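You operate a simulated robot arm through the tools that you are given. There is no shell and no other tool. Be economical: measure what you need, move in short steps, check, and stop when the job is done.

You are at the controls of a simulated robot arm. One attempt, no reset.

Task
Put two of the price pegs from the top of the low table in the blue crate there. Take the white tumbler and leave it on the small steel plate. Open the left pane, put the yellow bowl on the lower left shelf of the glass counter, then shut the pane. Fetch the orange tin marked "salt" from the bench end beside the pumps and set it on the lower shelf of the drinks bench. Any order will do. Set down upright: white tumbler, orange tin.
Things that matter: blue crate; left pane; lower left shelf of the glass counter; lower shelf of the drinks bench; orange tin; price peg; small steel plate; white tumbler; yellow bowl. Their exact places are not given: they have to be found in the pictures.

It is judged by the outcome, as a careful person would: the job done as asked, and still so three seconds after it is handed in. It fails if anything else is knocked over, pushed out of place, dropped, spilled or broken.

Robot
A 7-joint arm with a two-finger parallel gripper on a trunk, on a base that drives. Base frame: it is fixed to the floor where the robot stands at the start and does not move with it; the origin is under the middle of the robot, x ahead of it, y to its left, z up; the surface under the hand at the start is at about z = 0.5. Units: m, degrees, N and s.
With the tool pointing down near the work surface it reaches from about 0.1 to 0.66 m from the robot's upright axis, wherever it stands. Its first joint turns from -166.0 to 166.0 degrees. Places, roughly: blue crate (36x27x17 cm) [0.6, 0.2, 0.6]; left pane [3.4, 3.1, 0.8]; lower left shelf of the glass counter [3.4, 2.9, 0.5]; lower shelf of the drinks bench [3, 5.4, 0.3]; orange tin [3, 6, 1]; price peg [0.75, 0, 0.5]; small steel plate (14x14x1 cm) [2.9, 2.9, 1.1]; white tumbler (8x8x10 cm) [3.4, 3, 1.1]; yellow bowl (12x12x5 cm) [4, 2.3, 0.3]. Payload 1.57 kg.
The tool frame sits at the grasp point between the pads (the TCP): z along the fingers, y along the line on which they close. The tips reach 0.03 m beyond it. Largest opening 0.08 m; finger width 0.017, thickness 0.012; the body of the gripper, 0.04 by 0.082 m, starts 0.08 m behind the TCP.
Orientation is told as [roll, pitch, yaw] about the base's x, y, z axes, in that order, counted from this pose: with the fingers straight down and closing along the base's y, the tool's x points along the base's -x, its y along +y and its z along -z.

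Tools
- The arm moves only by the tool drive_tool. Its argument "deltas" is a list of rows, each a list of 7 numbers: the finger opening in m, from 0 to 0.08, then the shift along the base's x, y, z in units of 250 mm (1.0 is 250 mm), then the turn, a rotation vector about the base's x, y, z in units of 120 degrees (1.0 is 120 degrees). In form: [[claw, x, y, z, ax, ay, az], ...]. A call has 1 to 10 rows; each row is the pose to reach, as a shift and turn from the pose commanded when the call began. A call with a number of a shift or a turn outside -1 to 1 is refused whole. Rows are played at 5 a second. More than 0.05 m and 8.6 degrees between two rows, or a gripper value outside its range, and nothing of the call is played. Where a pose cannot be reached the arm comes as near as it can. A force on the tool above 40 N (or 10 N above the force at the start of the call, whichever is more), or a blocked arm, ends the call early, and 0.2 s more pass. The fingers move at their own pace (about 0.072 m/s each) and stop on an object; they squeeze with about 39 N. The grip force told is the motor's: it shows also when the fingers shut on nothing. Time passes only in rows, and 0.2 s behind the last, so rows that repeat a pose let the fingers close. It gives the time, the measured TCP pose, the force on the tool (base axes), the opening and the grip force at its end, in the units of the frame above (readings bear some noise), with the torque about the TCP (base axes, N m) and any sound that the robot's microphone picked up.
- Cameras (640 x 400 px; columns grow to the right, rows downward): "scene" is now at [-0.0042, 0.1378, 1.3985]; the picture's right is [-0.00, -1.00, 0.00], its down [-0.78, 0.00, -0.63] and it looks along [0.63, -0.00, -0.78] (base axes); focal length 268 px, centre (320, 200). "wrist" rides on the gripper at [0.072, -0.007, -0.122] in the tool frame; the picture's right is [0.09, 1.00, 0.00], its down [-0.84, 0.08, -0.54] and it looks along [-0.54, 0.05, 0.84] (tool axes); focal length 238 px, centre (320, 200).
- capture(camera): a new picture of that camera. The clock stands still meanwhile.
- raise_lower(by): slides the trunk up (or, below 0, down) by that many m; the arm and the scene camera ride with it, the base frame stays. It gives what a move gives, with no picture.
- drive_base(legs): drives the robot by 1 to 6 legs, each [ahead, left, turn to the left] in m, m and degrees, along the robot's own axes; the way and the turn of a leg run together, so that a leg with both is an arc; at most 1.5 m and 180 degrees a leg. The arm and the cameras ride along, it lands a little off, and it stops where it bumps. It gives what a move gives.
- aim_head(pan, tilt): turns the head with the scene camera to pan (to the left, within 86 degrees either way) and tilt (down, from -29 to 69), counted from straight ahead of the robot. It gives what a move gives.
- locate(camera, pixels): for up to 12 pixels [column, row] of the newest picture of that camera ("zoom" is the newest enlarged one), the place [x, y, z] in the base frame of the surface seen there, good to about 0.002 m. The clock stands still meanwhile.
- inspect(camera, box): a new picture of the part [left, top, right, bottom] of that camera's present view, enlarged. The clock stands still meanwhile.
- job_done(): hands the job in; it is judged then, once.

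Go step by step. Measure first, check grasps and placings, and put right what went wrong. The budget is 124 turns and 134 pictures, counting those below and the enlarged ones. Unless the task says otherwise, let go and move clear before handing in, and close with one line.

The tools are called after ">>>" as name(argument=value, ...) on one line, values as JSON. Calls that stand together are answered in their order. drive_tool: Moves the arm, as the interface text tells. Its arguments: {"type":"object","properties":{"deltas":{"type":"array"}},"required":["deltas"]} The other tools are called the same way: raise_lower (by) slides the trunk up or down; drive_base (legs) drives the base; aim_head (pan, tilt) turns the head that bears the scene camera; capture (camera) takes a picture; locate (camera, pixels) gives the place of the surface under pixels of a picture; inspect (camera, box) takes an enlarged picture of a part of a camera's view; job_done () hands the job in.

At the start:

```text
time: 0.0
tool_pos: [0.4103, 0.2108, 0.9648]
tcp_rot: [0.0, -0.1, -0.1]
wrist_force: [0.4, -0.4, 0.6]
ft_torque: [0.0, 0.01, 0.03]
grip_width: 0.0803
grip_force: 0.0
trunk travel left (down, up): [-0.225, 0.255]
robot x, y, heading: [0.0028, -0.0018, 0.1]
head pan, tilt: [-0.1, 51.2]
```

scene: 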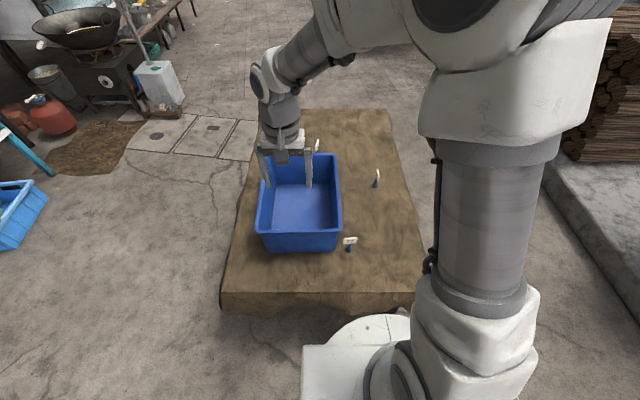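
wrist: 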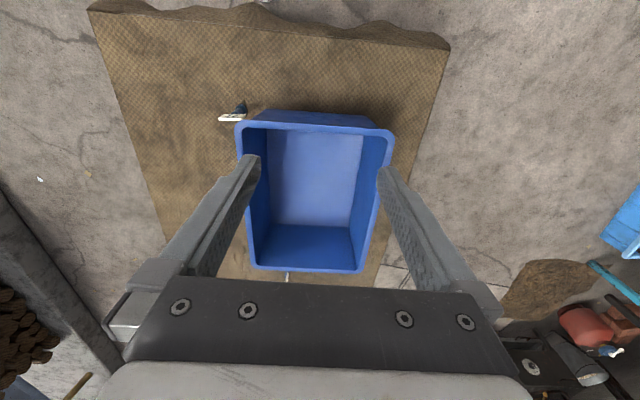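

The scene shows three pegs, near (376,178), (349,242) and (317,146), and the blue crate at (300,200). I'll zoom in and measure them.

>>> inspect(camera="scene", box=[220, 100, 430, 310])

>>> locate(camera="scene", pixels=[[376, 184], [377, 174], [349, 248], [350, 240], [317, 146], [300, 205], [262, 232], [338, 230], [335, 157], [390, 230], [375, 130]])

```text
1.90 times, centred on (325, 205) of scene
```

zoom: 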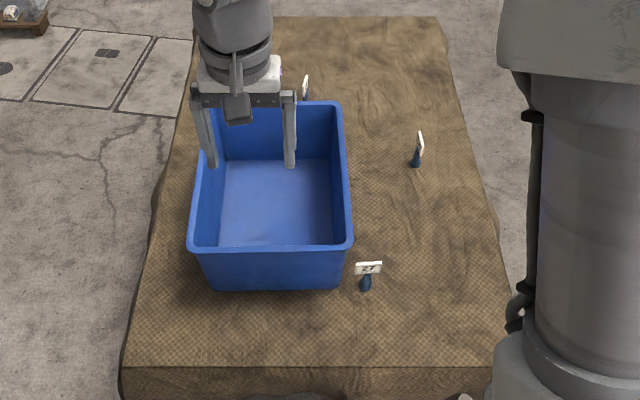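

```text
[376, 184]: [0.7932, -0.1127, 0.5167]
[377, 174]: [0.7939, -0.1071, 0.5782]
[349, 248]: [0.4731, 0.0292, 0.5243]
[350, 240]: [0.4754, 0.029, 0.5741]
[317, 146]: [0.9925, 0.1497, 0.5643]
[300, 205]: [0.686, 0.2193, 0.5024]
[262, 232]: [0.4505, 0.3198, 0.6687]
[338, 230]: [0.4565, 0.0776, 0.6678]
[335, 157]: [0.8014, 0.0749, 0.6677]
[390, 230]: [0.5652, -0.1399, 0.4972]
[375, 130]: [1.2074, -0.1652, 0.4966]
```

Peg 27 stands at (0.474, 0.029) and is within reach. The second peg at (0.793, -0.11) is out of reach from here, so I'll look closer at both before moving.

>>> inspect(camera="scene", box=[325, 225, 375, 260])

>>> inspect(camera="scene", box=[350, 160, 400, 195])

>>> locate(camera="scene", pixels=[[280, 291], [390, 291], [330, 320], [222, 308], [375, 318]])

```text
11.43 times, centred on (350, 242) of scene
```

zoom: 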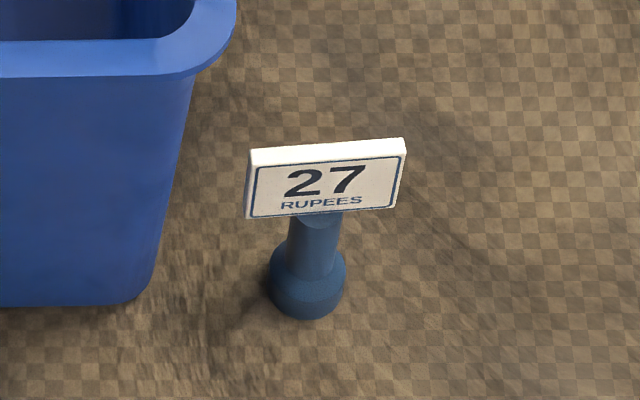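

```text
11.43 times, centred on (375, 178) of scene
```

zoom: 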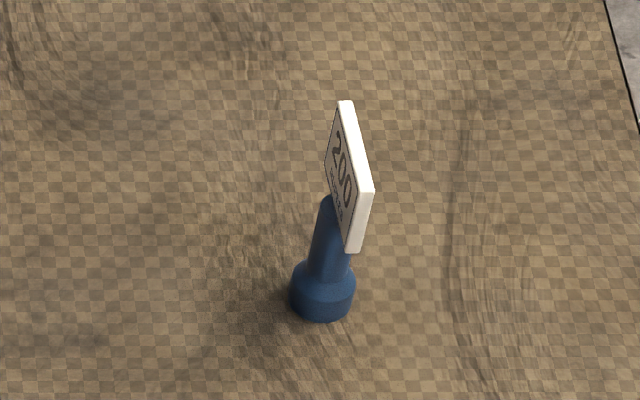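

```text
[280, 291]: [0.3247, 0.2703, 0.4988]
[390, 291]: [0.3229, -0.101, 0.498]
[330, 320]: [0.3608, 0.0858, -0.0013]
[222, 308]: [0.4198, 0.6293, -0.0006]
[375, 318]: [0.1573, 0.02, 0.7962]
```

The pegs are stems on round bases with upright cards. Peg 27's card faces -x and is turned about 5°. I'll turn the tool to close across the card and move above it.

>>> drive_tool(deltas=[[0.08, 0.026, -0.073, 0, 0, 0, 0.068], [0.08, 0.052, -0.146, 0, 0, 0, 0.136], [0.08, 0.078, -0.219, 0, 0, 0, 0.204], [0.08, 0.104, -0.292, 0, 0, 0, 0.272], [0.08, 0.13, -0.365, 0, 0, 0, 0.34], [0.08, 0.156, -0.438, 0, 0, 0, 0.408], [0.08, 0.182, -0.511, 0, 0, 0, 0.476], [0.08, 0.208, -0.584, 0, 0, 0, 0.544], [0.08, 0.234, -0.657, 0, 0, 0, 0.612], [0.08, 0.26, -0.73, 0, 0, 0, 0.68]])

>>> drive_tool(deltas=[[0.08, 0, 0, -0.15, 0, 0, 0.06], [0.08, 0, 0, -0.3, 0, 0, 0.112], [0.08, 0, 0, -0.45, 0, 0, 0.112], [0.08, 0, 0, -0.6, 0, 0, 0.112], [0.08, 0, 0, -0.75, 0, 0, 0.112], [0.08, 0, 0, -0.9, 0, 0, 0.112]])

>>> capture(camera="wrist")

>>> capture(camera="scene")

```text
time: 2.2
tool_pos: [0.4733, 0.0282, 0.9639]
tcp_rot: [0.0, 0.0, 81.8]
wrist_force: [0.1, -0.3, -0.4]
ft_torque: [-0.01, 0.01, 0.0]
grip_width: 0.0801
grip_force: 0.1
trunk travel left (down, up): [-0.225, 0.255]
robot x, y, heading: [0.0001, -0.0018, -0.3]
head pan, tilt: [-0.1, 51.2]
```

```text
time: 3.6
tool_pos: [0.4753, 0.0284, 0.739]
tcp_rot: [0.1, -0.1, 95.1]
wrist_force: [-0.6, -0.9, 0.5]
ft_torque: [-0.01, -0.02, 0.01]
grip_width: 0.0802
grip_force: 0.0
trunk travel left (down, up): [-0.225, 0.255]
robot x, y, heading: [0.0008, -0.0005, 0.2]
head pan, tilt: [-0.1, 51.2]
```

```text
128 pictures are left
```

wrist: 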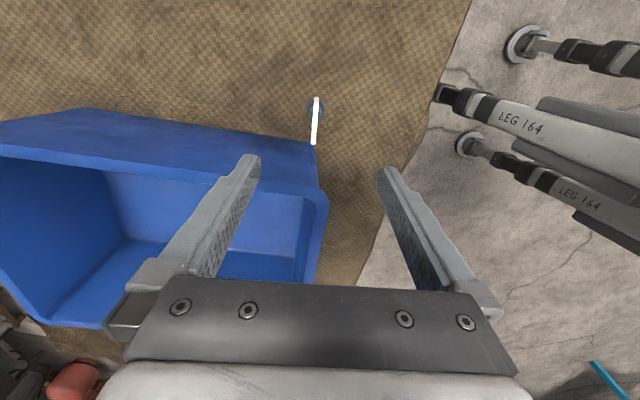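

```text
127 pictures are left
```

scene: 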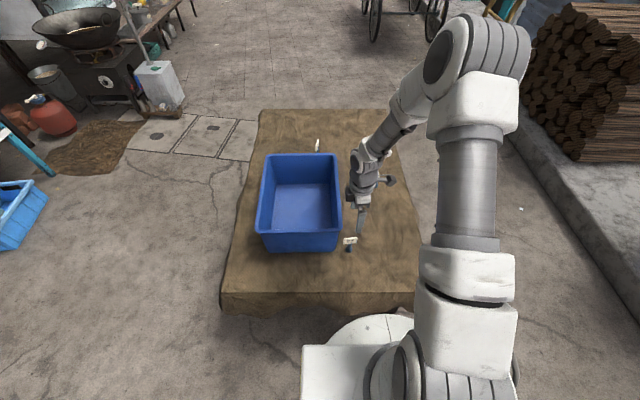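

The wrist view shows the card at (315,120), centred between the fingers. I'll check the position before descending.

>>> locate(camera="wrist", pixels=[[317, 101], [315, 120], [314, 140], [312, 107], [321, 108]])

```text
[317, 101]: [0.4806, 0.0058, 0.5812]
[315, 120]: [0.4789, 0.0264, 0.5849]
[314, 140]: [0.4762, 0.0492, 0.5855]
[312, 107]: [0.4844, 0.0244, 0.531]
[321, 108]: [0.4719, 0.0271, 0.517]
```

The card is centred at (0.4785, 0.0275) with its top at 0.585. I'll descend to TCP z≈0.562, close, and lift.

>>> drive_tool(deltas=[[0.08, 0.012, -0.002, -0.18, 0, 0, 0], [0.08, 0.012, -0.002, -0.36, 0, 0, 0], [0.08, 0.012, -0.002, -0.54, 0, 0, 0], [0.08, 0.012, -0.002, -0.708, 0, 0, 0], [0.0, 0.012, -0.002, -0.708, 0, 0, 0], [0.0, 0.012, -0.002, -0.708, 0, 0, 0], [0.0, 0.012, -0.002, -0.708, 0, 0, 0], [0.0, 0.012, -0.002, -0.708, 0, 0, 0]])

>>> drive_tool(deltas=[[0.0, 0, 0, 0.15, 0, 0, 0], [0.0, 0, 0, 0.3, 0, 0, 0], [0.0, 0, 0, 0.45, 0, 0, 0], [0.0, 0, 0, 0.6, 0, 0, 0], [0.0, 0, 0, 0.75, 0, 0, 0], [0.0, 0, 0, 0.85, 0, 0, 0]])

>>> capture(camera="wrist")

```text
time: 5.4
tool_pos: [0.4788, 0.0286, 0.5625]
tcp_rot: [0.0, 0.0, 95.0]
wrist_force: [0.1, -0.5, 0.5]
ft_torque: [0.01, -0.01, 0.01]
grip_width: 0.0146
grip_force: 29.7
trunk travel left (down, up): [-0.225, 0.255]
robot x, y, heading: [0.0031, 0.004, 0.2]
head pan, tilt: [-0.1, 51.2]
```

```text
time: 6.8
tool_pos: [0.4763, 0.0289, 0.7757]
tcp_rot: [0.1, 0.0, 95.2]
wrist_force: [0.1, -0.3, -0.2]
ft_torque: [-0.01, -0.06, -0.01]
grip_width: 0.0144
grip_force: 30.6
trunk travel left (down, up): [-0.225, 0.255]
robot x, y, heading: [-0.0001, -0.0013, 0.5]
head pan, tilt: [-0.1, 51.2]
```

```text
126 pictures are left
```

wrist: 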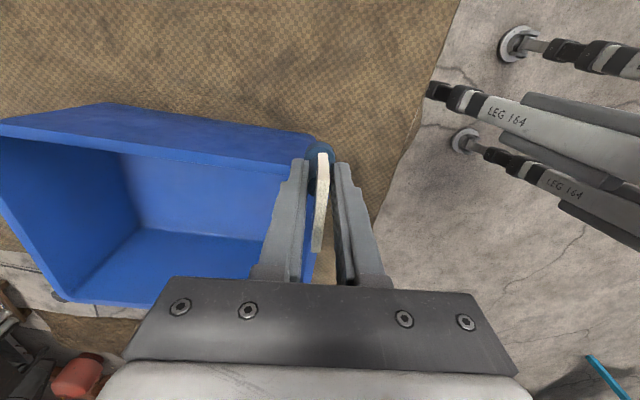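

The grip holds at 14 mm width. I'll carry the peg over the crate centre, lower it to just above the floor, and release.

>>> drive_tool(deltas=[[0.0, 0.1, 0.137, 0, 0, 0, 0], [0.0, 0.2, 0.274, 0, 0, 0, 0], [0.0, 0.3, 0.41, 0, 0, 0, 0], [0.0, 0.4, 0.547, 0, 0, 0, 0], [0.0, 0.492, 0.684, 0, 0, 0, 0], [0.0, 0.492, 0.684, -0.18, 0, 0, 0], [0.0, 0.492, 0.684, -0.36, 0, 0, 0], [0.0, 0.492, 0.684, -0.54, 0, 0, 0], [0.0, 0.492, 0.684, -0.7, 0, 0, 0], [0.0, 0.492, 0.684, -0.816, 0, 0, 0]])

>>> drive_tool(deltas=[[0.04, 0, 0, 0, 0, 0, 0], [0.04, 0, 0, 0, 0, 0, 0], [0.04, 0, 0, 0.15, 0, 0, 0], [0.04, 0, 0, 0.3, 0, 0, 0], [0.04, 0, 0, 0.45, 0, 0, 0], [0.04, 0, 0, 0.6, 0, 0, 0], [0.04, 0, 0, 0.78, 0, 0, 0], [0.04, 0, 0, 0.96, 0, 0, 0]])

>>> capture(camera="wrist")

>>> aim_head(pan=-45, tilt=45)

>>> capture(camera="scene")

```text
time: 9.0
tool_pos: [0.603, 0.1982, 0.5693]
tcp_rot: [-0.1, 0.0, 95.0]
wrist_force: [-0.5, -0.7, 2.0]
ft_torque: [0.02, 0.07, 0.03]
grip_width: 0.0144
grip_force: 30.7
trunk travel left (down, up): [-0.225, 0.255]
robot x, y, heading: [-0.0023, 0.0017, -0.2]
head pan, tilt: [-0.1, 51.2]
```

```text
time: 10.8
tool_pos: [0.5995, 0.1973, 0.8107]
tcp_rot: [0.1, 0.0, 95.0]
wrist_force: [0.8, -0.1, -0.9]
ft_torque: [0.02, -0.04, 0.01]
grip_width: 0.0397
grip_force: 0.0
trunk travel left (down, up): [-0.225, 0.255]
robot x, y, heading: [-0.0005, 0.0012, -0.2]
head pan, tilt: [-0.1, 51.2]
```

```text
125 pictures are left
```

wrist: 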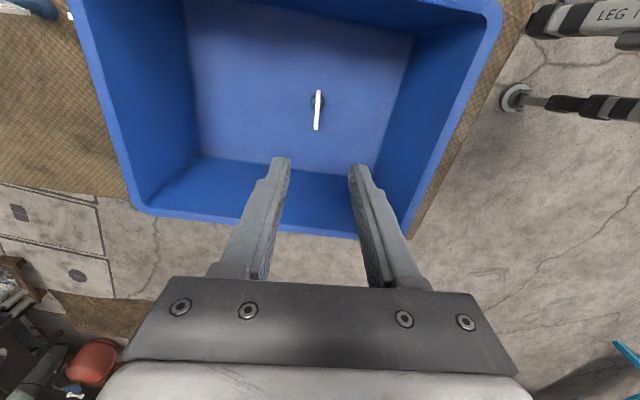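

```text
time: 11.9
tool_pos: [0.6005, 0.198, 0.8098]
tcp_rot: [0.0, 0.0, 95.0]
wrist_force: [-0.2, -0.3, 0.0]
ft_torque: [0.01, 0.03, 0.01]
grip_width: 0.04
grip_force: 0.0
trunk travel left (down, up): [-0.225, 0.255]
robot x, y, heading: [0.0017, -0.0005, -0.1]
head pan, tilt: [-45.0, 45.0]
```

```text
124 pictures are left
```

scene: 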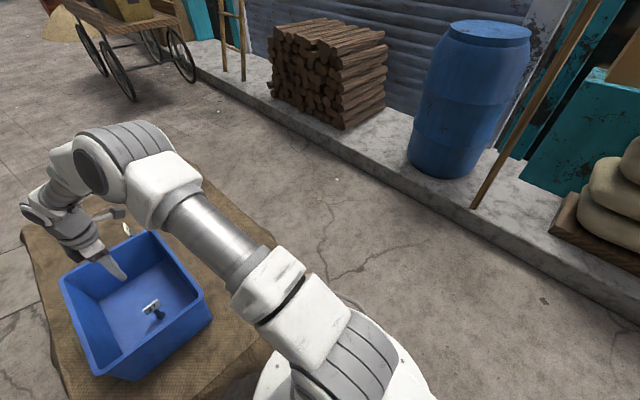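

Peg 27 stands in the crate. For the second peg I'll go round the table's right side, so I'm measuring the free floor there.

>>> locate(camera="scene", pixels=[[272, 245], [230, 365], [400, 180], [330, 140], [500, 230], [275, 92], [420, 300]])

```text
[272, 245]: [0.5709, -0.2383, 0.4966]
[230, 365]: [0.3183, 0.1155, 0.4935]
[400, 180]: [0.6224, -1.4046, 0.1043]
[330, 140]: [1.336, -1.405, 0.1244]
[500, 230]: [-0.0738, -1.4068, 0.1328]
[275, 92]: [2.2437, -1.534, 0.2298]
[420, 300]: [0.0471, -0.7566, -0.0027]
```

There is 1.16 m of free floor between the table edge (y=-0.24) and the ledge (y=-1.40). I'll drive to about (0.78, -0.6) and face the table.

>>> drive_base(legs=[[0, -0.62, 0], [0.78, 0, 0], [0, 0, 90]])

>>> aim_head(pan=0, tilt=51)

>>> capture(camera="scene")

>>> capture(camera="wrist")

```text
time: 27.1
tool_pos: [0.61, -0.0107, 0.8097]
tcp_rot: [0.0, 0.0, -177.3]
wrist_force: [0.2, 0.4, 0.3]
ft_torque: [-0.01, -0.02, -0.04]
grip_width: 0.04
grip_force: 0.0
trunk travel left (down, up): [-0.225, 0.255]
robot x, y, heading: [0.7805, -0.6213, 87.9]
head pan, tilt: [-45.0, 45.0]
```

```text
time: 28.3
tool_pos: [0.6089, -0.01, 0.8107]
tcp_rot: [0.0, 0.0, -177.3]
wrist_force: [-0.4, -0.2, -0.1]
ft_torque: [0.03, 0.0, 0.0]
grip_width: 0.0402
grip_force: 0.0
trunk travel left (down, up): [-0.225, 0.255]
robot x, y, heading: [0.7848, -0.6158, 87.6]
head pan, tilt: [0.0, 51.0]
```

```text
123 pictures are left
```

scene: 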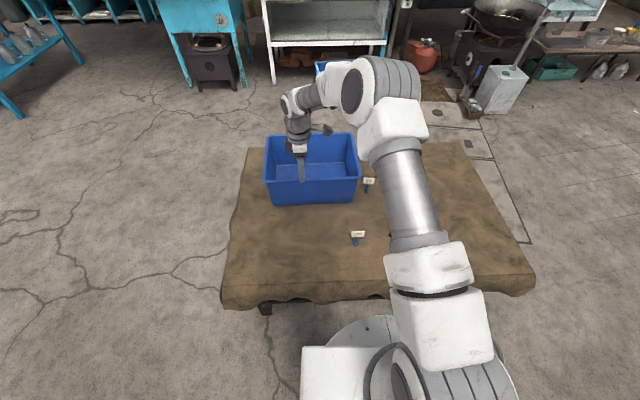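

```text
122 pictures are left
```

wrist: 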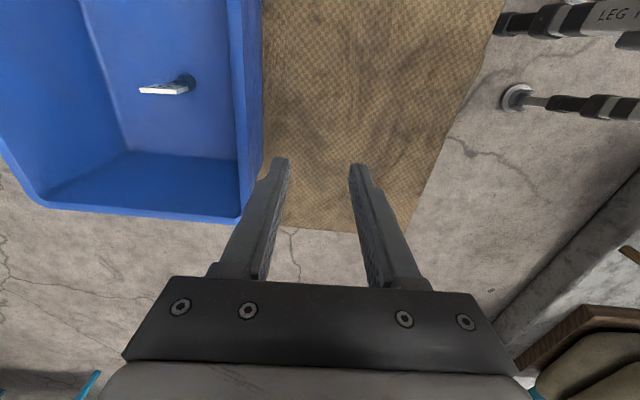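

>>> inspect(camera="scene", box=[335, 170, 385, 255])

>>> locate(camera="scene", pixels=[[353, 235], [363, 235], [358, 235], [357, 244], [367, 181], [366, 190], [356, 180], [300, 303]])

```text
4.71 times, centred on (360, 212) of scene
```

zoom: 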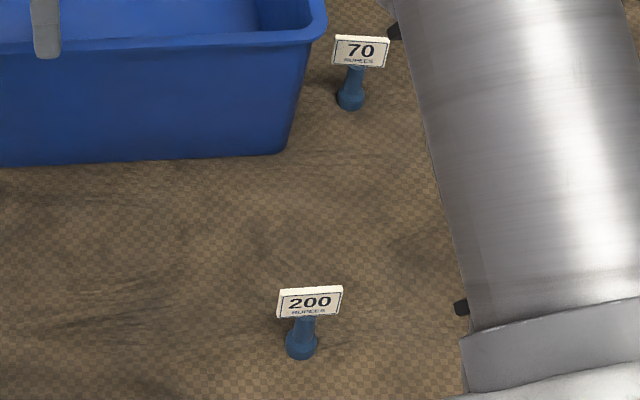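

```text
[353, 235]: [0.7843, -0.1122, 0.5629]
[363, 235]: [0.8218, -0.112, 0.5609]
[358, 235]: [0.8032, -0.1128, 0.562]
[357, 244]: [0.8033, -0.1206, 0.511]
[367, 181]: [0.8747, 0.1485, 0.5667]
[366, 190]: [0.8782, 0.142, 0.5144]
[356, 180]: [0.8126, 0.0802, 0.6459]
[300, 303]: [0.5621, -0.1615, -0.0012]
```

Peg 200's card is at about (0.803, -0.113) and faces -y. The tool already closes along y, so I'll move above it and take a wrist look.

>>> drive_tool(deltas=[[0.08, 0.13, -0.067, 0, 0, 0, 0], [0.08, 0.26, -0.134, 0, 0, 0, 0], [0.08, 0.39, -0.2, 0, 0, 0, 0], [0.08, 0.52, -0.267, 0, 0, 0, 0], [0.08, 0.65, -0.334, -0.1, 0, 0, 0], [0.08, 0.776, -0.4, -0.2, 0, 0, 0], [0.08, 0.776, -0.4, -0.28, 0, 0, 0]])

>>> capture(camera="wrist")

```text
time: 29.9
tool_pos: [0.8033, -0.112, 0.7394]
tcp_rot: [0.0, 0.1, -177.2]
wrist_force: [0.1, -0.1, 0.9]
ft_torque: [0.01, 0.02, 0.0]
grip_width: 0.0799
grip_force: 0.1
trunk travel left (down, up): [-0.225, 0.255]
robot x, y, heading: [0.7845, -0.6169, 87.5]
head pan, tilt: [0.0, 51.0]
```

```text
120 pictures are left
```

wrist: 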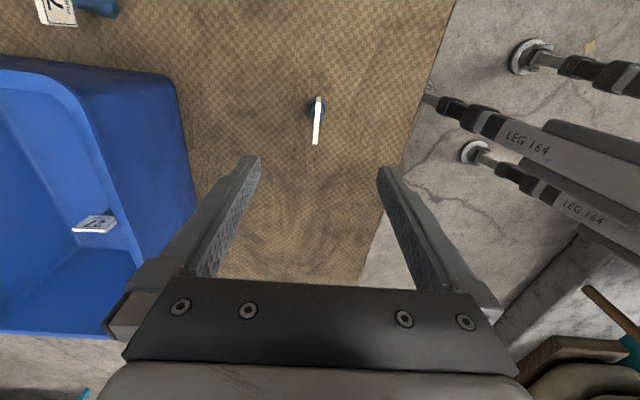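

The card at (316,120) lines up just as before. I'll descend, grip, and lift.

>>> drive_tool(deltas=[[0.08, 0, 0, -0.18, 0, 0, 0], [0.08, 0, 0, -0.36, 0, 0, 0], [0.08, 0, 0, -0.54, 0, 0, 0], [0.08, 0, 0, -0.708, 0, 0, 0], [0.0, 0, 0, -0.708, 0, 0, 0], [0.0, 0, 0, -0.708, 0, 0, 0], [0.0, 0, 0, -0.708, 0, 0, 0], [0.0, 0, 0, -0.708, 0, 0, 0]])

>>> drive_tool(deltas=[[0.0, 0, 0, 0.15, 0, 0, 0], [0.0, 0, 0, 0.3, 0, 0, 0], [0.0, 0, 0, 0.45, 0, 0, 0], [0.0, 0, 0, 0.6, 0, 0, 0], [0.0, 0, 0, 0.75, 0, 0, 0], [0.0, 0, 0, 0.9, 0, 0, 0]])

>>> capture(camera="scene")

>>> locate(camera="scene", pixels=[[275, 183], [354, 177], [355, 134], [270, 137], [325, 315], [320, 170]])

```text
time: 31.7
tool_pos: [0.8016, -0.1113, 0.5636]
tcp_rot: [0.0, 0.0, -177.4]
wrist_force: [-0.3, -0.1, -0.3]
ft_torque: [0.0, 0.01, -0.03]
grip_width: 0.0145
grip_force: 30.8
trunk travel left (down, up): [-0.225, 0.255]
robot x, y, heading: [0.7816, -0.6199, 87.7]
head pan, tilt: [0.0, 51.0]
```

```text
time: 33.1
tool_pos: [0.8038, -0.1131, 0.7888]
tcp_rot: [0.0, 0.0, -177.3]
wrist_force: [0.4, 0.1, -0.4]
ft_torque: [-0.01, -0.03, 0.0]
grip_width: 0.0144
grip_force: 30.3
trunk travel left (down, up): [-0.225, 0.255]
robot x, y, heading: [0.7814, -0.6124, 87.5]
head pan, tilt: [0.0, 51.0]
```

```text
119 pictures are left
```

scene: 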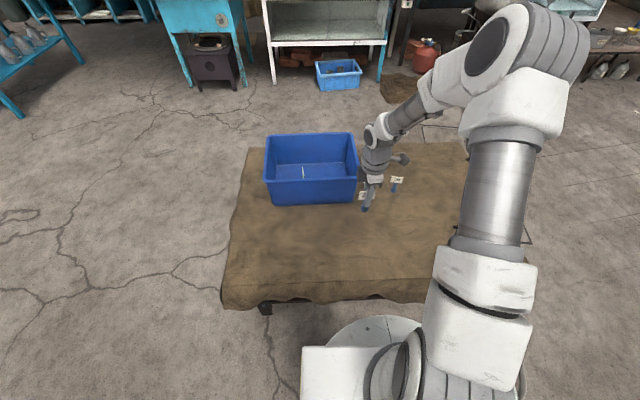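

```text
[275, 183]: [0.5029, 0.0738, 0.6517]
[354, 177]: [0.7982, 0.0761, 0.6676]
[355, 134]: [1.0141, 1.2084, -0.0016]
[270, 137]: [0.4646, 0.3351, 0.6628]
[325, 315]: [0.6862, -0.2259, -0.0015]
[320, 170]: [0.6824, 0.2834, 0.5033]
```

Peg 200 is held. The crate centre is 0.8 m from here, so I'll lift a little and drive back to the start spot.

>>> drive_tool(deltas=[[0.0, 0, 0, 0.15, 0, 0, 0], [0.0, 0, 0, 0.3, 0, 0, 0]])

>>> drive_base(legs=[[0, 0, -87.6], [-0.78, 0, 0], [0, 0.62, 0]])

>>> capture(camera="scene")

>>> capture(camera="wrist")

```text
time: 33.7
tool_pos: [0.803, -0.1131, 0.8631]
tcp_rot: [0.0, 0.0, -177.3]
wrist_force: [-0.7, -0.2, -0.9]
ft_torque: [-0.02, 0.01, 0.01]
grip_width: 0.0144
grip_force: 30.5
trunk travel left (down, up): [-0.225, 0.255]
robot x, y, heading: [0.7846, -0.6197, 87.3]
head pan, tilt: [0.0, 51.0]
```

```text
time: 48.8
tool_pos: [0.5082, 0.0007, 0.8622]
tcp_rot: [0.0, 0.0, 96.0]
wrist_force: [-0.1, 0.2, 0.1]
ft_torque: [-0.02, -0.02, -0.01]
grip_width: 0.0145
grip_force: 30.4
trunk travel left (down, up): [-0.225, 0.255]
robot x, y, heading: [0.004, -0.0073, 1.2]
head pan, tilt: [0.0, 51.0]
```

```text
118 pictures are left
```

scene: 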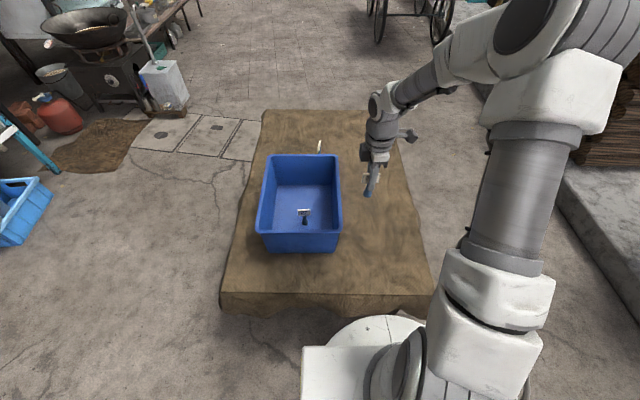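

```text
117 pictures are left
```

wrist: 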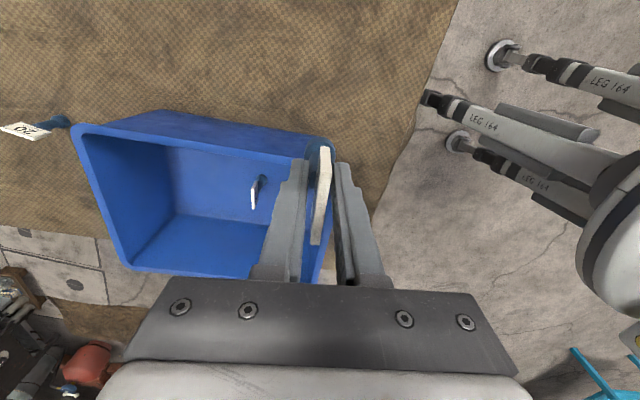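

The view shows peg 27 in the crate at (303,213). I'll measure it and the crate walls to pick a spot for the second peg.

>>> locate(camera="scene", pixels=[[303, 211], [304, 221], [300, 233], [300, 228], [262, 230], [338, 228], [300, 200], [318, 146]])

```text
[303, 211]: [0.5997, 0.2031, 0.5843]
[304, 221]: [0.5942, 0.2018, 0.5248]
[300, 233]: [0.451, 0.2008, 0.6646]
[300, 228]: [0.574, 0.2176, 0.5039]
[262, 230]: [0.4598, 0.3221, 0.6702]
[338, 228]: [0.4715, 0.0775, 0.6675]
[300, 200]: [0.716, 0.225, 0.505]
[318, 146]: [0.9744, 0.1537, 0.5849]
```

Peg 27 is at x≈0.598 and the near rim at x≈0.46, so the second peg goes to (0.53, 0.2).

>>> drive_tool(deltas=[[0.0, 0.018, 0.16, 0, 0, 0, 0], [0.0, 0.036, 0.32, 0, 0, 0, 0], [0.0, 0.053, 0.48, 0, 0, 0, 0], [0.0, 0.07, 0.64, 0, 0, 0, 0], [0.0, 0.088, 0.8, 0, 0, 0, 0], [0.0, 0.088, 0.8, -0.16, 0, 0, 0], [0.0, 0.088, 0.8, -0.32, 0, 0, 0], [0.0, 0.088, 0.8, -0.48, 0, 0, 0], [0.0, 0.088, 0.8, -0.64, 0, 0, 0], [0.0, 0.088, 0.8, -0.8, 0, 0, 0]])

>>> capture(camera="wrist")

```text
time: 51.0
tool_pos: [0.5327, 0.2014, 0.6636]
tcp_rot: [-0.1, 0.0, 96.0]
wrist_force: [-0.4, 0.0, -0.6]
ft_torque: [-0.03, 0.01, -0.03]
grip_width: 0.0144
grip_force: 30.5
trunk travel left (down, up): [-0.225, 0.255]
robot x, y, heading: [0.0019, -0.0084, 1.1]
head pan, tilt: [0.0, 51.0]
```

```text
116 pictures are left
```

wrist: 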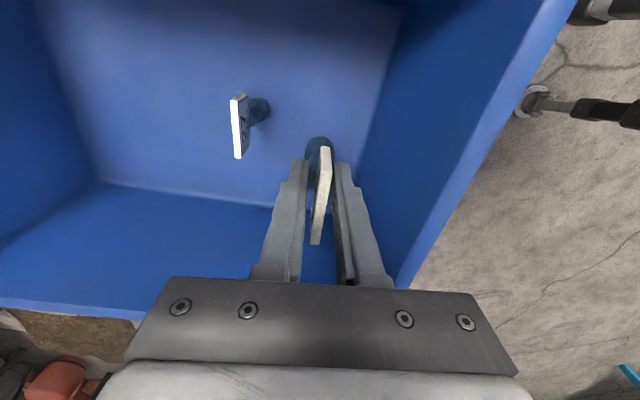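

Peg 200 hangs clear of peg 27 and the wall. I'll lower it, release, and rise.

>>> drive_tool(deltas=[[0.0, 0, 0, -0.13, 0, 0, 0], [0.0, 0, 0, -0.26, 0, 0, 0], [0.0, 0, 0, -0.366, 0, 0, 0], [0.04, 0, 0, -0.366, 0, 0, 0], [0.04, 0, 0, -0.366, 0, 0, 0], [0.04, 0, 0, -0.2, 0, 0, 0], [0.04, 0, 0, 0, 0, 0, 0], [0.04, 0, 0, 0.18, 0, 0, 0], [0.04, 0, 0, 0.36, 0, 0, 0], [0.04, 0, 0, 0.54, 0, 0, 0]])

>>> capture(camera="scene")

```text
time: 53.2
tool_pos: [0.5294, 0.1996, 0.7995]
tcp_rot: [0.0, 0.1, 96.0]
wrist_force: [-0.5, 0.2, 0.9]
ft_torque: [0.05, 0.01, -0.01]
grip_width: 0.04
grip_force: 0.1
trunk travel left (down, up): [-0.225, 0.255]
robot x, y, heading: [0.0062, -0.0082, 0.8]
head pan, tilt: [0.0, 51.0]
```

```text
115 pictures are left
```

scene: 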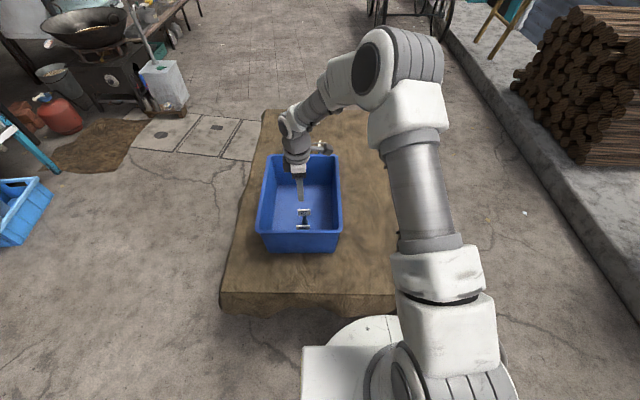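

Both pegs stand in the crate. Next I'll survey the left side, looking toward the counter.

>>> aim_head(pan=45, tilt=15)

>>> capture(camera="scene")

>>> aim_head(pan=75, tilt=20)

>>> capture(camera="scene")

```text
time: 54.3
tool_pos: [0.5314, 0.1993, 0.7984]
tcp_rot: [-0.1, 0.0, 96.0]
wrist_force: [-0.1, 0.0, -0.2]
ft_torque: [-0.02, 0.02, 0.01]
grip_width: 0.0398
grip_force: 0.1
trunk travel left (down, up): [-0.225, 0.255]
robot x, y, heading: [0.0009, -0.0099, 1.0]
head pan, tilt: [45.0, 15.0]
```

```text
114 pictures are left
```

scene: 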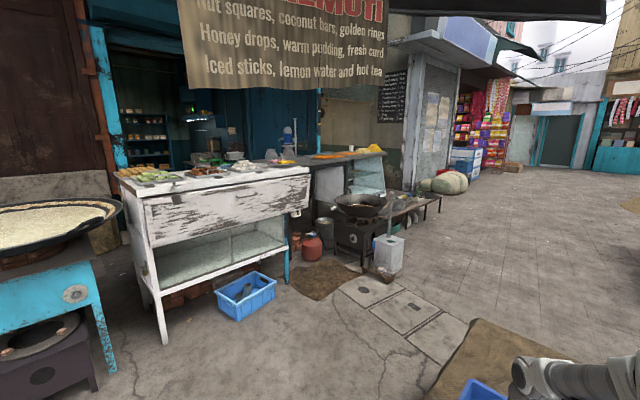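

```text
time: 55.2
tool_pos: [0.5312, 0.2006, 0.7989]
tcp_rot: [0.0, 0.1, 96.0]
wrist_force: [-0.2, -0.3, 0.0]
ft_torque: [0.01, -0.04, 0.0]
grip_width: 0.04
grip_force: 0.0
trunk travel left (down, up): [-0.225, 0.255]
robot x, y, heading: [0.0037, -0.0119, 1.2]
head pan, tilt: [75.0, 20.0]
```

```text
113 pictures are left
```

scene: 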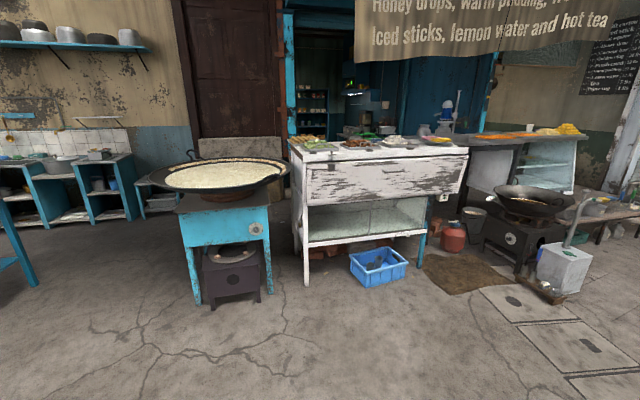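

The street-side counter is at (370,180). I'll locate the landmarks to build a map.

>>> locate(camera="scene", pixels=[[305, 280], [345, 150], [464, 152], [430, 220], [380, 262], [500, 145], [445, 120], [540, 170], [525, 205], [300, 110], [455, 235], [560, 270]])

>>> aim_head(pan=40, tilt=12)

>>> inspect(camera="scene", box=[140, 90, 440, 280])

```text
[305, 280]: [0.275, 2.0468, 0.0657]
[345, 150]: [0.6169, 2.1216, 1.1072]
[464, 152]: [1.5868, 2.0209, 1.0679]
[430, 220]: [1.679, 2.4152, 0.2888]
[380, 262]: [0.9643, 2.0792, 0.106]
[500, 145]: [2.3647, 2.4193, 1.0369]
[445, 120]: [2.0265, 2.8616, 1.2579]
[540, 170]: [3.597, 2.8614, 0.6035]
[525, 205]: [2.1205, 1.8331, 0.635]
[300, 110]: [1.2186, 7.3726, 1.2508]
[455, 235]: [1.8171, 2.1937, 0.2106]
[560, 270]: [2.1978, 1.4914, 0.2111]
```

```text
time: 56.2
tool_pos: [0.5312, 0.1993, 0.7992]
tcp_rot: [0.0, 0.1, 95.9]
wrist_force: [0.2, 0.4, 0.0]
ft_torque: [0.01, -0.02, 0.01]
grip_width: 0.0398
grip_force: 0.0
trunk travel left (down, up): [-0.225, 0.255]
robot x, y, heading: [0.0014, -0.008, 0.9]
head pan, tilt: [40.0, 12.0]
```

```text
2.11 times, centred on (290, 185) of scene
```

zoom: 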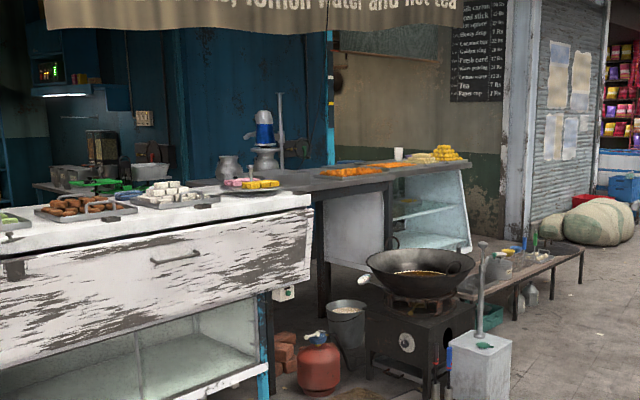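

The glass counter is at x≈3–3.6, y≈2.9, with a white tumbler on top at zoom (398,153). I'll drive between the table and the white post for a closer view.

>>> drive_base(legs=[[0, 0.78, 0], [1.4, 0, 0], [1.4, 0, 0], [0, 0, 60]])

>>> aim_head(pan=0, tilt=20)

>>> capture(camera="scene")

```text
time: 84.0
tool_pos: [2.8546, 1.4219, 0.7993]
tcp_rot: [0.0, 0.0, 158.0]
wrist_force: [0.3, 0.4, 0.5]
ft_torque: [0.03, 0.0, -0.01]
grip_width: 0.04
grip_force: 0.1
trunk travel left (down, up): [-0.225, 0.255]
robot x, y, heading: [2.7883, 0.8624, 62.8]
head pan, tilt: [40.0, 12.0]
```

```text
time: 85.1
tool_pos: [2.8527, 1.423, 0.7989]
tcp_rot: [-0.1, 0.1, 158.0]
wrist_force: [-0.3, -0.3, 0.0]
ft_torque: [0.01, -0.01, 0.0]
grip_width: 0.0402
grip_force: 0.1
trunk travel left (down, up): [-0.225, 0.255]
robot x, y, heading: [2.7931, 0.8591, 63.0]
head pan, tilt: [0.0, 20.0]
```

```text
111 pictures are left
```

scene: 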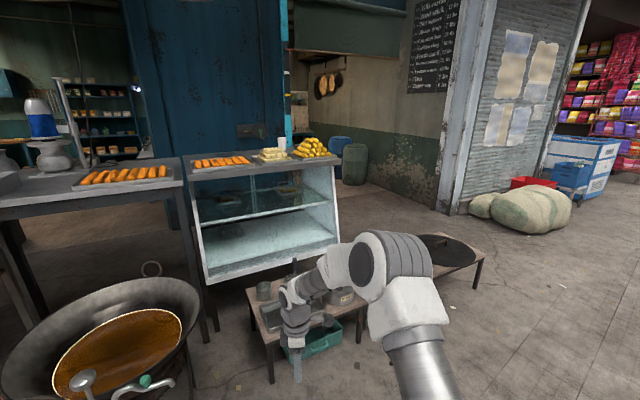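

The glass counter is in front at (265,215) with a low bench before it. I'll zoom in and measure.

>>> inspect(camera="scene", box=[170, 120, 370, 290])

>>> inspect(camera="scene", box=[230, 230, 500, 390])

>>> locate(camera="scene", pixels=[[188, 180], [340, 160], [207, 280], [338, 240], [262, 265], [225, 165], [282, 146], [264, 290], [345, 300], [460, 245], [265, 375], [130, 175]])

```text
2.35 times, centred on (270, 205) of scene
```

zoom: 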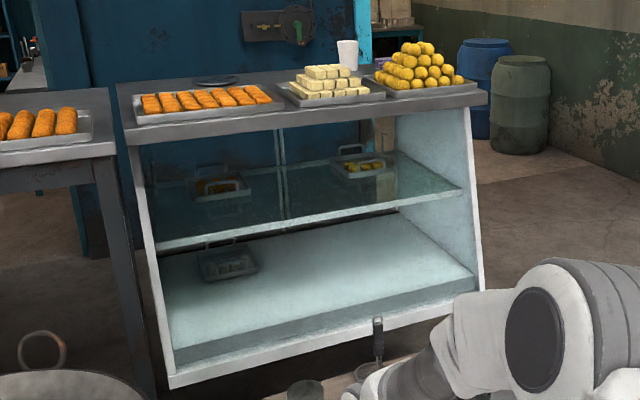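

```text
2.37 times, centred on (365, 310) of scene
```

zoom: 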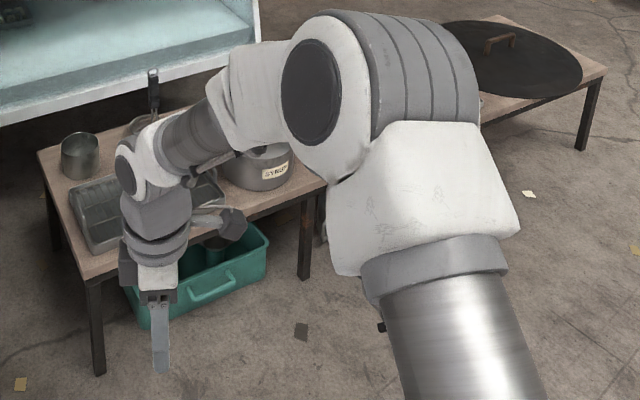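

```text
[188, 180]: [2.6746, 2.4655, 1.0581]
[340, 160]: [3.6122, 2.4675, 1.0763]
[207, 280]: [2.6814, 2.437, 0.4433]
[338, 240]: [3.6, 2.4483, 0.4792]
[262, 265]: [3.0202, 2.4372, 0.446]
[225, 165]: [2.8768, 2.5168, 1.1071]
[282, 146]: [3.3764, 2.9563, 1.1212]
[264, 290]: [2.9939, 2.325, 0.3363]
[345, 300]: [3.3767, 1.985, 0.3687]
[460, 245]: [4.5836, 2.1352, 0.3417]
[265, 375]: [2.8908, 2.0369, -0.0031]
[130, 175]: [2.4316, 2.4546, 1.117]
```

The counter front is fixed glass, and the panes are probably on the back side (y≈3.1). I'll measure the surroundings behind it and swing the arm away to see the bench.

>>> locate(camera="scene", pixels=[[210, 80], [150, 150], [345, 180], [355, 185], [325, 85], [430, 190], [100, 120], [285, 100], [400, 210], [445, 210], [490, 215], [300, 120]])

>>> aim_head(pan=-30, tilt=25)

>>> capture(camera="scene")

```text
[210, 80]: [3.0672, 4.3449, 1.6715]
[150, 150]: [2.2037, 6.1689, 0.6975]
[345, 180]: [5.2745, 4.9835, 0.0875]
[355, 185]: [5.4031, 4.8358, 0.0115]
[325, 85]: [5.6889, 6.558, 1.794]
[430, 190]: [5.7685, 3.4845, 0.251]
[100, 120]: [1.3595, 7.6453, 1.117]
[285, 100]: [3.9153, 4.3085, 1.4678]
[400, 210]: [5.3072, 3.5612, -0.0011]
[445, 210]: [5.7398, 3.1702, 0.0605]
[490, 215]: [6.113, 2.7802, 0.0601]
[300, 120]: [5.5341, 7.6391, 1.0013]
```

```text
time: 86.1
tool_pos: [2.8551, 1.4216, 0.8004]
tcp_rot: [0.0, 0.1, 157.9]
wrist_force: [1.2, 0.0, -0.6]
ft_torque: [-0.01, 0.01, 0.02]
grip_width: 0.0396
grip_force: 0.1
trunk travel left (down, up): [-0.225, 0.255]
robot x, y, heading: [2.7888, 0.8553, 62.6]
head pan, tilt: [-30.0, 25.0]
```

```text
108 pictures are left
```

scene: 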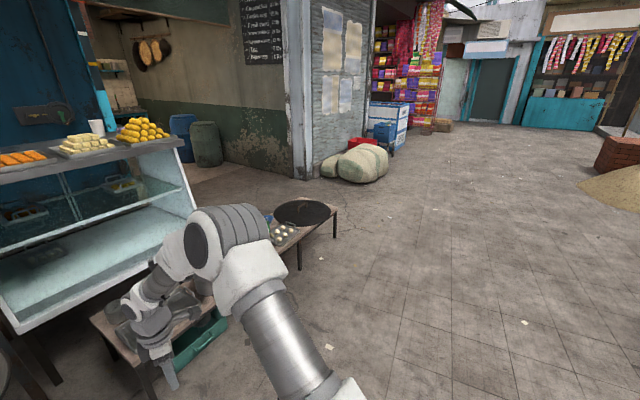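

The blue wall behind the counter is at y≈4.31 and ends at x≈3.9, so there's a 1.2 m aisle behind it. First I'll drive to face the low bench at x≈4 to find the yellow bowl.

>>> drive_base(legs=[[0, 0, -62.7], [1.2, 0, 0], [0, 0, 90]])

>>> aim_head(pan=0, tilt=30)

>>> capture(camera="scene")

```text
time: 102.8
tool_pos: [3.7685, 1.414, 0.7993]
tcp_rot: [0.0, -0.1, -174.0]
wrist_force: [-0.1, -0.4, 0.5]
ft_torque: [-0.01, -0.03, 0.02]
grip_width: 0.0399
grip_force: 0.1
trunk travel left (down, up): [-0.225, 0.255]
robot x, y, heading: [3.9753, 0.8827, 91.3]
head pan, tilt: [-30.0, 25.0]
```

```text
time: 103.7
tool_pos: [3.7681, 1.4128, 0.7996]
tcp_rot: [-0.1, 0.0, -174.0]
wrist_force: [-0.1, -0.1, 0.4]
ft_torque: [0.0, 0.02, -0.01]
grip_width: 0.04
grip_force: 0.0
trunk travel left (down, up): [-0.225, 0.255]
robot x, y, heading: [3.9729, 0.8875, 90.7]
head pan, tilt: [0.0, 30.0]
```

```text
107 pictures are left
```

scene: 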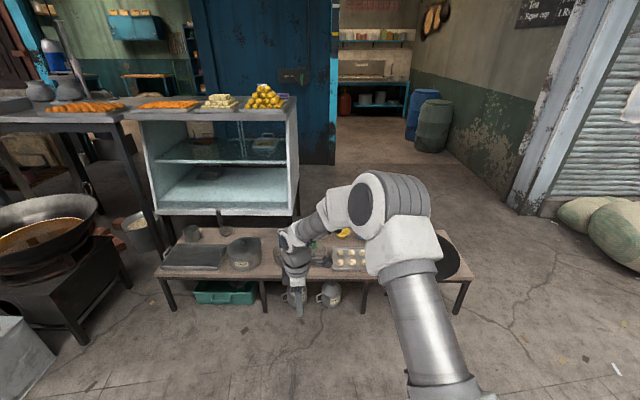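

The bench is ahead with a bit of yellow at (345,233) behind the elbow. I'll measure the bench and swing the arm left for a clear view.

>>> locate(camera="scene", pixels=[[345, 233], [160, 278], [458, 280], [265, 278], [330, 292], [293, 300], [225, 293], [350, 252], [320, 240], [434, 130], [240, 255], [340, 165]])

>>> drive_tool(deltas=[[0.04, -0.16, 0, 0.1, 0, 0, 0], [0.04, -0.32, 0, 0.2, 0, 0, 0], [0.04, -0.48, -0.04, 0.3, 0, 0, 0], [0.04, -0.64, -0.12, 0.35, 0, 0, 0], [0.04, -0.76, -0.22, 0.4, 0, 0, 0]])

>>> capture(camera="scene")

```text
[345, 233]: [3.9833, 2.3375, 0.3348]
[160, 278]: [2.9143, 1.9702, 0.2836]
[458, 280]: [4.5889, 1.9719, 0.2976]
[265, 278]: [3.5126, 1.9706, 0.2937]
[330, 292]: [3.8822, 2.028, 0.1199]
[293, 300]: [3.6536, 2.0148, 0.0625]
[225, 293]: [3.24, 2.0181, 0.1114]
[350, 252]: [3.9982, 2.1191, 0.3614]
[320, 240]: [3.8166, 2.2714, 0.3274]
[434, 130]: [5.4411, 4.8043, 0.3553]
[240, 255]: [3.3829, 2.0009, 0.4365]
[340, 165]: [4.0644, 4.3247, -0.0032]
```

```text
time: 104.9
tool_pos: [3.5794, 1.3563, 0.8982]
tcp_rot: [0.0, 0.0, -173.9]
wrist_force: [0.5, -0.1, -0.6]
ft_torque: [-0.03, 0.01, 0.0]
grip_width: 0.0399
grip_force: 0.1
trunk travel left (down, up): [-0.225, 0.255]
robot x, y, heading: [3.9737, 0.8836, 90.9]
head pan, tilt: [0.0, 30.0]
```

```text
106 pictures are left
```

scene: 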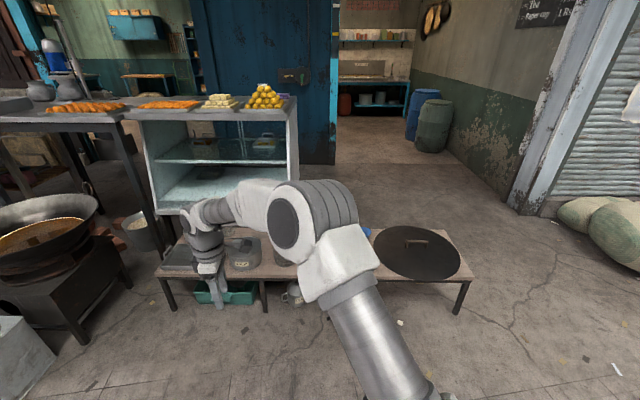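

The bowl sits near the back edge of the bench at (3.98, 2.34), so the north side is the best approach. I'll check clearances along the route east of the bench.

>>> locate(camera="scene", pixels=[[512, 205], [545, 210], [560, 215], [600, 262], [470, 262], [462, 255], [365, 232], [440, 150], [590, 190], [300, 250]])

>>> drive_base(legs=[[0, -1.08, 0]])

>>> capture(camera="scene")

```text
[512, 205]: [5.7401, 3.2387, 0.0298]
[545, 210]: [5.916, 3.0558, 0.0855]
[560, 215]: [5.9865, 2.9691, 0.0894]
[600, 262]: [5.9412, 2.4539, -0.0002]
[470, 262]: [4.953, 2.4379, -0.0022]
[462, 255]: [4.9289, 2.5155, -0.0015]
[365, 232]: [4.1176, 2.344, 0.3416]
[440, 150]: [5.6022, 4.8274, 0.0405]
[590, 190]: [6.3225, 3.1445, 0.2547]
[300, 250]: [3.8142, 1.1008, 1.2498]
```

```text
time: 113.3
tool_pos: [4.6561, 1.3751, 0.8963]
tcp_rot: [0.0, 0.0, -174.2]
wrist_force: [-0.2, 0.1, -0.6]
ft_torque: [-0.01, 0.02, 0.02]
grip_width: 0.0401
grip_force: 0.1
trunk travel left (down, up): [-0.225, 0.255]
robot x, y, heading: [5.054, 0.9002, 91.0]
head pan, tilt: [0.0, 30.0]
```

```text
105 pictures are left
```

scene: 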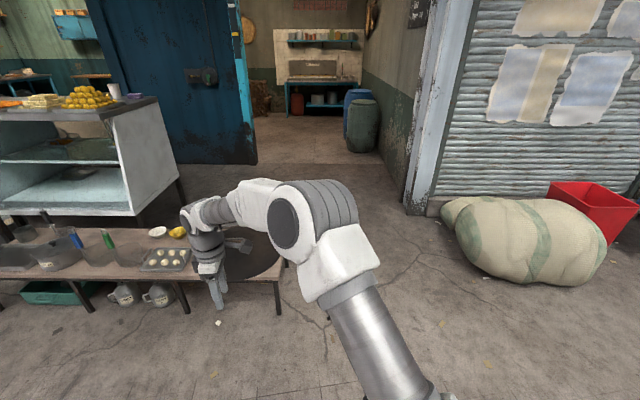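

The yellow bowl is visible at (177,232), next to a white one, and the route is clear. I'm driving round to the north side.

>>> drive_base(legs=[[1.1, 0, 0], [1.1, 0, 0], [0, 0, 180], [0, -1.0, 0]])

>>> aim_head(pan=0, tilt=50)

>>> capture(camera="scene")

```text
time: 144.9
tool_pos: [4.4376, 2.6035, 0.8972]
tcp_rot: [0.0, 0.1, 5.5]
wrist_force: [0.4, 1.2, -0.4]
ft_torque: [-0.02, 0.02, 0.05]
grip_width: 0.0398
grip_force: 0.0
trunk travel left (down, up): [-0.225, 0.255]
robot x, y, heading: [4.0473, 3.0818, -89.5]
head pan, tilt: [0.0, 30.0]
```

```text
time: 145.7
tool_pos: [4.4376, 2.6039, 0.8981]
tcp_rot: [0.1, 0.0, 5.5]
wrist_force: [-0.4, 0.5, 0.1]
ft_torque: [0.02, 0.01, 0.01]
grip_width: 0.0399
grip_force: 0.1
trunk travel left (down, up): [-0.225, 0.255]
robot x, y, heading: [4.0452, 3.0781, -89.6]
head pan, tilt: [0.0, 50.0]
```

```text
104 pictures are left
```

scene: 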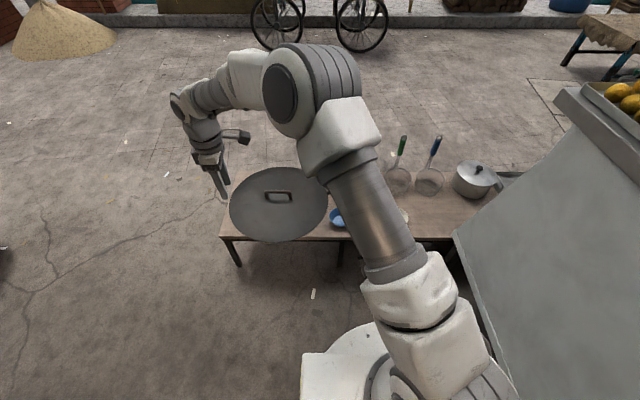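

The yellow bowl is hidden by the arm and there's a blue bowl at (337,218). I should open the pane first with an empty hand, so I'll tuck the arm and back into the aisle behind the counter.

>>> drive_tool(deltas=[[0.04, -0.06, 0.09, 0.17, 0, 0, 0], [0.04, -0.12, 0.18, 0.34, 0, 0, 0], [0.04, -0.18, 0.27, 0.51, 0, 0, 0], [0.04, -0.24, 0.36, 0.68, 0, 0, 0], [0.04, -0.3, 0.45, 0.85, 0, 0, 0], [0.04, -0.36, 0.52, 1.0, 0, 0, 0]])

>>> drive_base(legs=[[-0.6, 0, 0]])

>>> aim_head(pan=-35, tilt=30)

>>> capture(camera="scene")

```text
refused: row 1 steps farther than a row can; nothing moved
```

```text
time: 150.2
tool_pos: [4.4318, 3.208, 0.8971]
tcp_rot: [0.0, 0.1, 5.2]
wrist_force: [0.1, 0.6, 0.5]
ft_torque: [0.03, 0.0, -0.03]
grip_width: 0.04
grip_force: 0.0
trunk travel left (down, up): [-0.225, 0.255]
robot x, y, heading: [4.0413, 3.6849, -90.1]
head pan, tilt: [0.0, 50.0]
```

```text
time: 151.2
tool_pos: [4.4328, 3.2089, 0.8982]
tcp_rot: [-0.1, -0.1, 5.2]
wrist_force: [-0.8, 0.4, -0.3]
ft_torque: [0.0, 0.02, 0.0]
grip_width: 0.0402
grip_force: 0.0
trunk travel left (down, up): [-0.225, 0.255]
robot x, y, heading: [4.0405, 3.6858, -89.6]
head pan, tilt: [-35.0, 30.0]
```

```text
103 pictures are left
```

scene: 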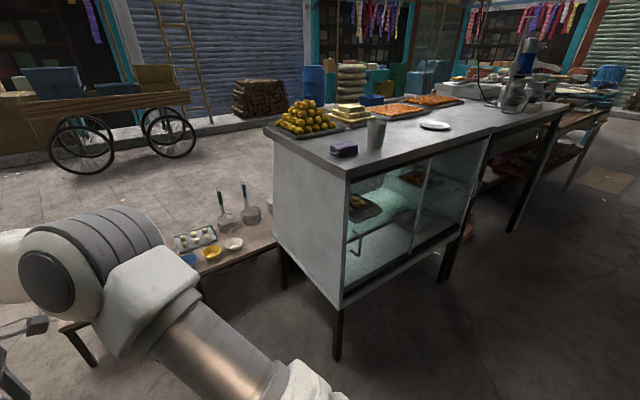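

This is a good view of the counter's back: panes with a handle at (355,245), the tumbler at (377,133) and the plate at (435,126). The yellow bowl is at (211,253), so I'll zoom in and measure.

>>> inspect(camera="scene", box=[260, 90, 500, 310])

>>> inspect(camera="scene", box=[160, 180, 290, 290])

>>> locate(camera="scene", pixels=[[211, 247], [211, 258], [203, 254], [219, 251], [377, 120], [377, 149], [435, 125], [344, 150], [342, 300], [355, 245], [420, 205], [466, 225]])

```text
1.82 times, centred on (380, 200) of scene
```

zoom: 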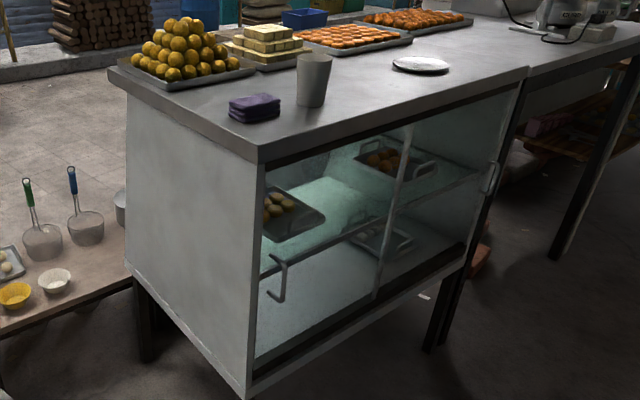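

```text
3.64 times, centred on (225, 235) of scene
```

zoom: 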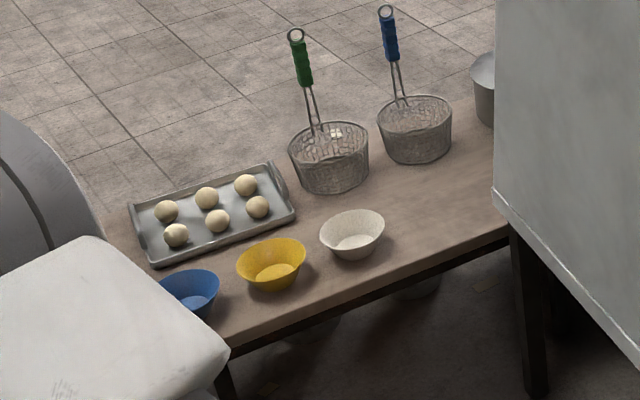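

```text
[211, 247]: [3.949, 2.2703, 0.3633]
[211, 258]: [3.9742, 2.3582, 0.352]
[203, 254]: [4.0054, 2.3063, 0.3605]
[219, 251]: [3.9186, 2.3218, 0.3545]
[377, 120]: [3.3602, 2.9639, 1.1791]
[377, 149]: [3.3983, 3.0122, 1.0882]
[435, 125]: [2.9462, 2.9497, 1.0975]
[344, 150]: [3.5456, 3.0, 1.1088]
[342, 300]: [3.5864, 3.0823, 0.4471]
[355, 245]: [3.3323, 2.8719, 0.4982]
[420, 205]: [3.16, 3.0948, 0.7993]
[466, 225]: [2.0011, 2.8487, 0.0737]
```

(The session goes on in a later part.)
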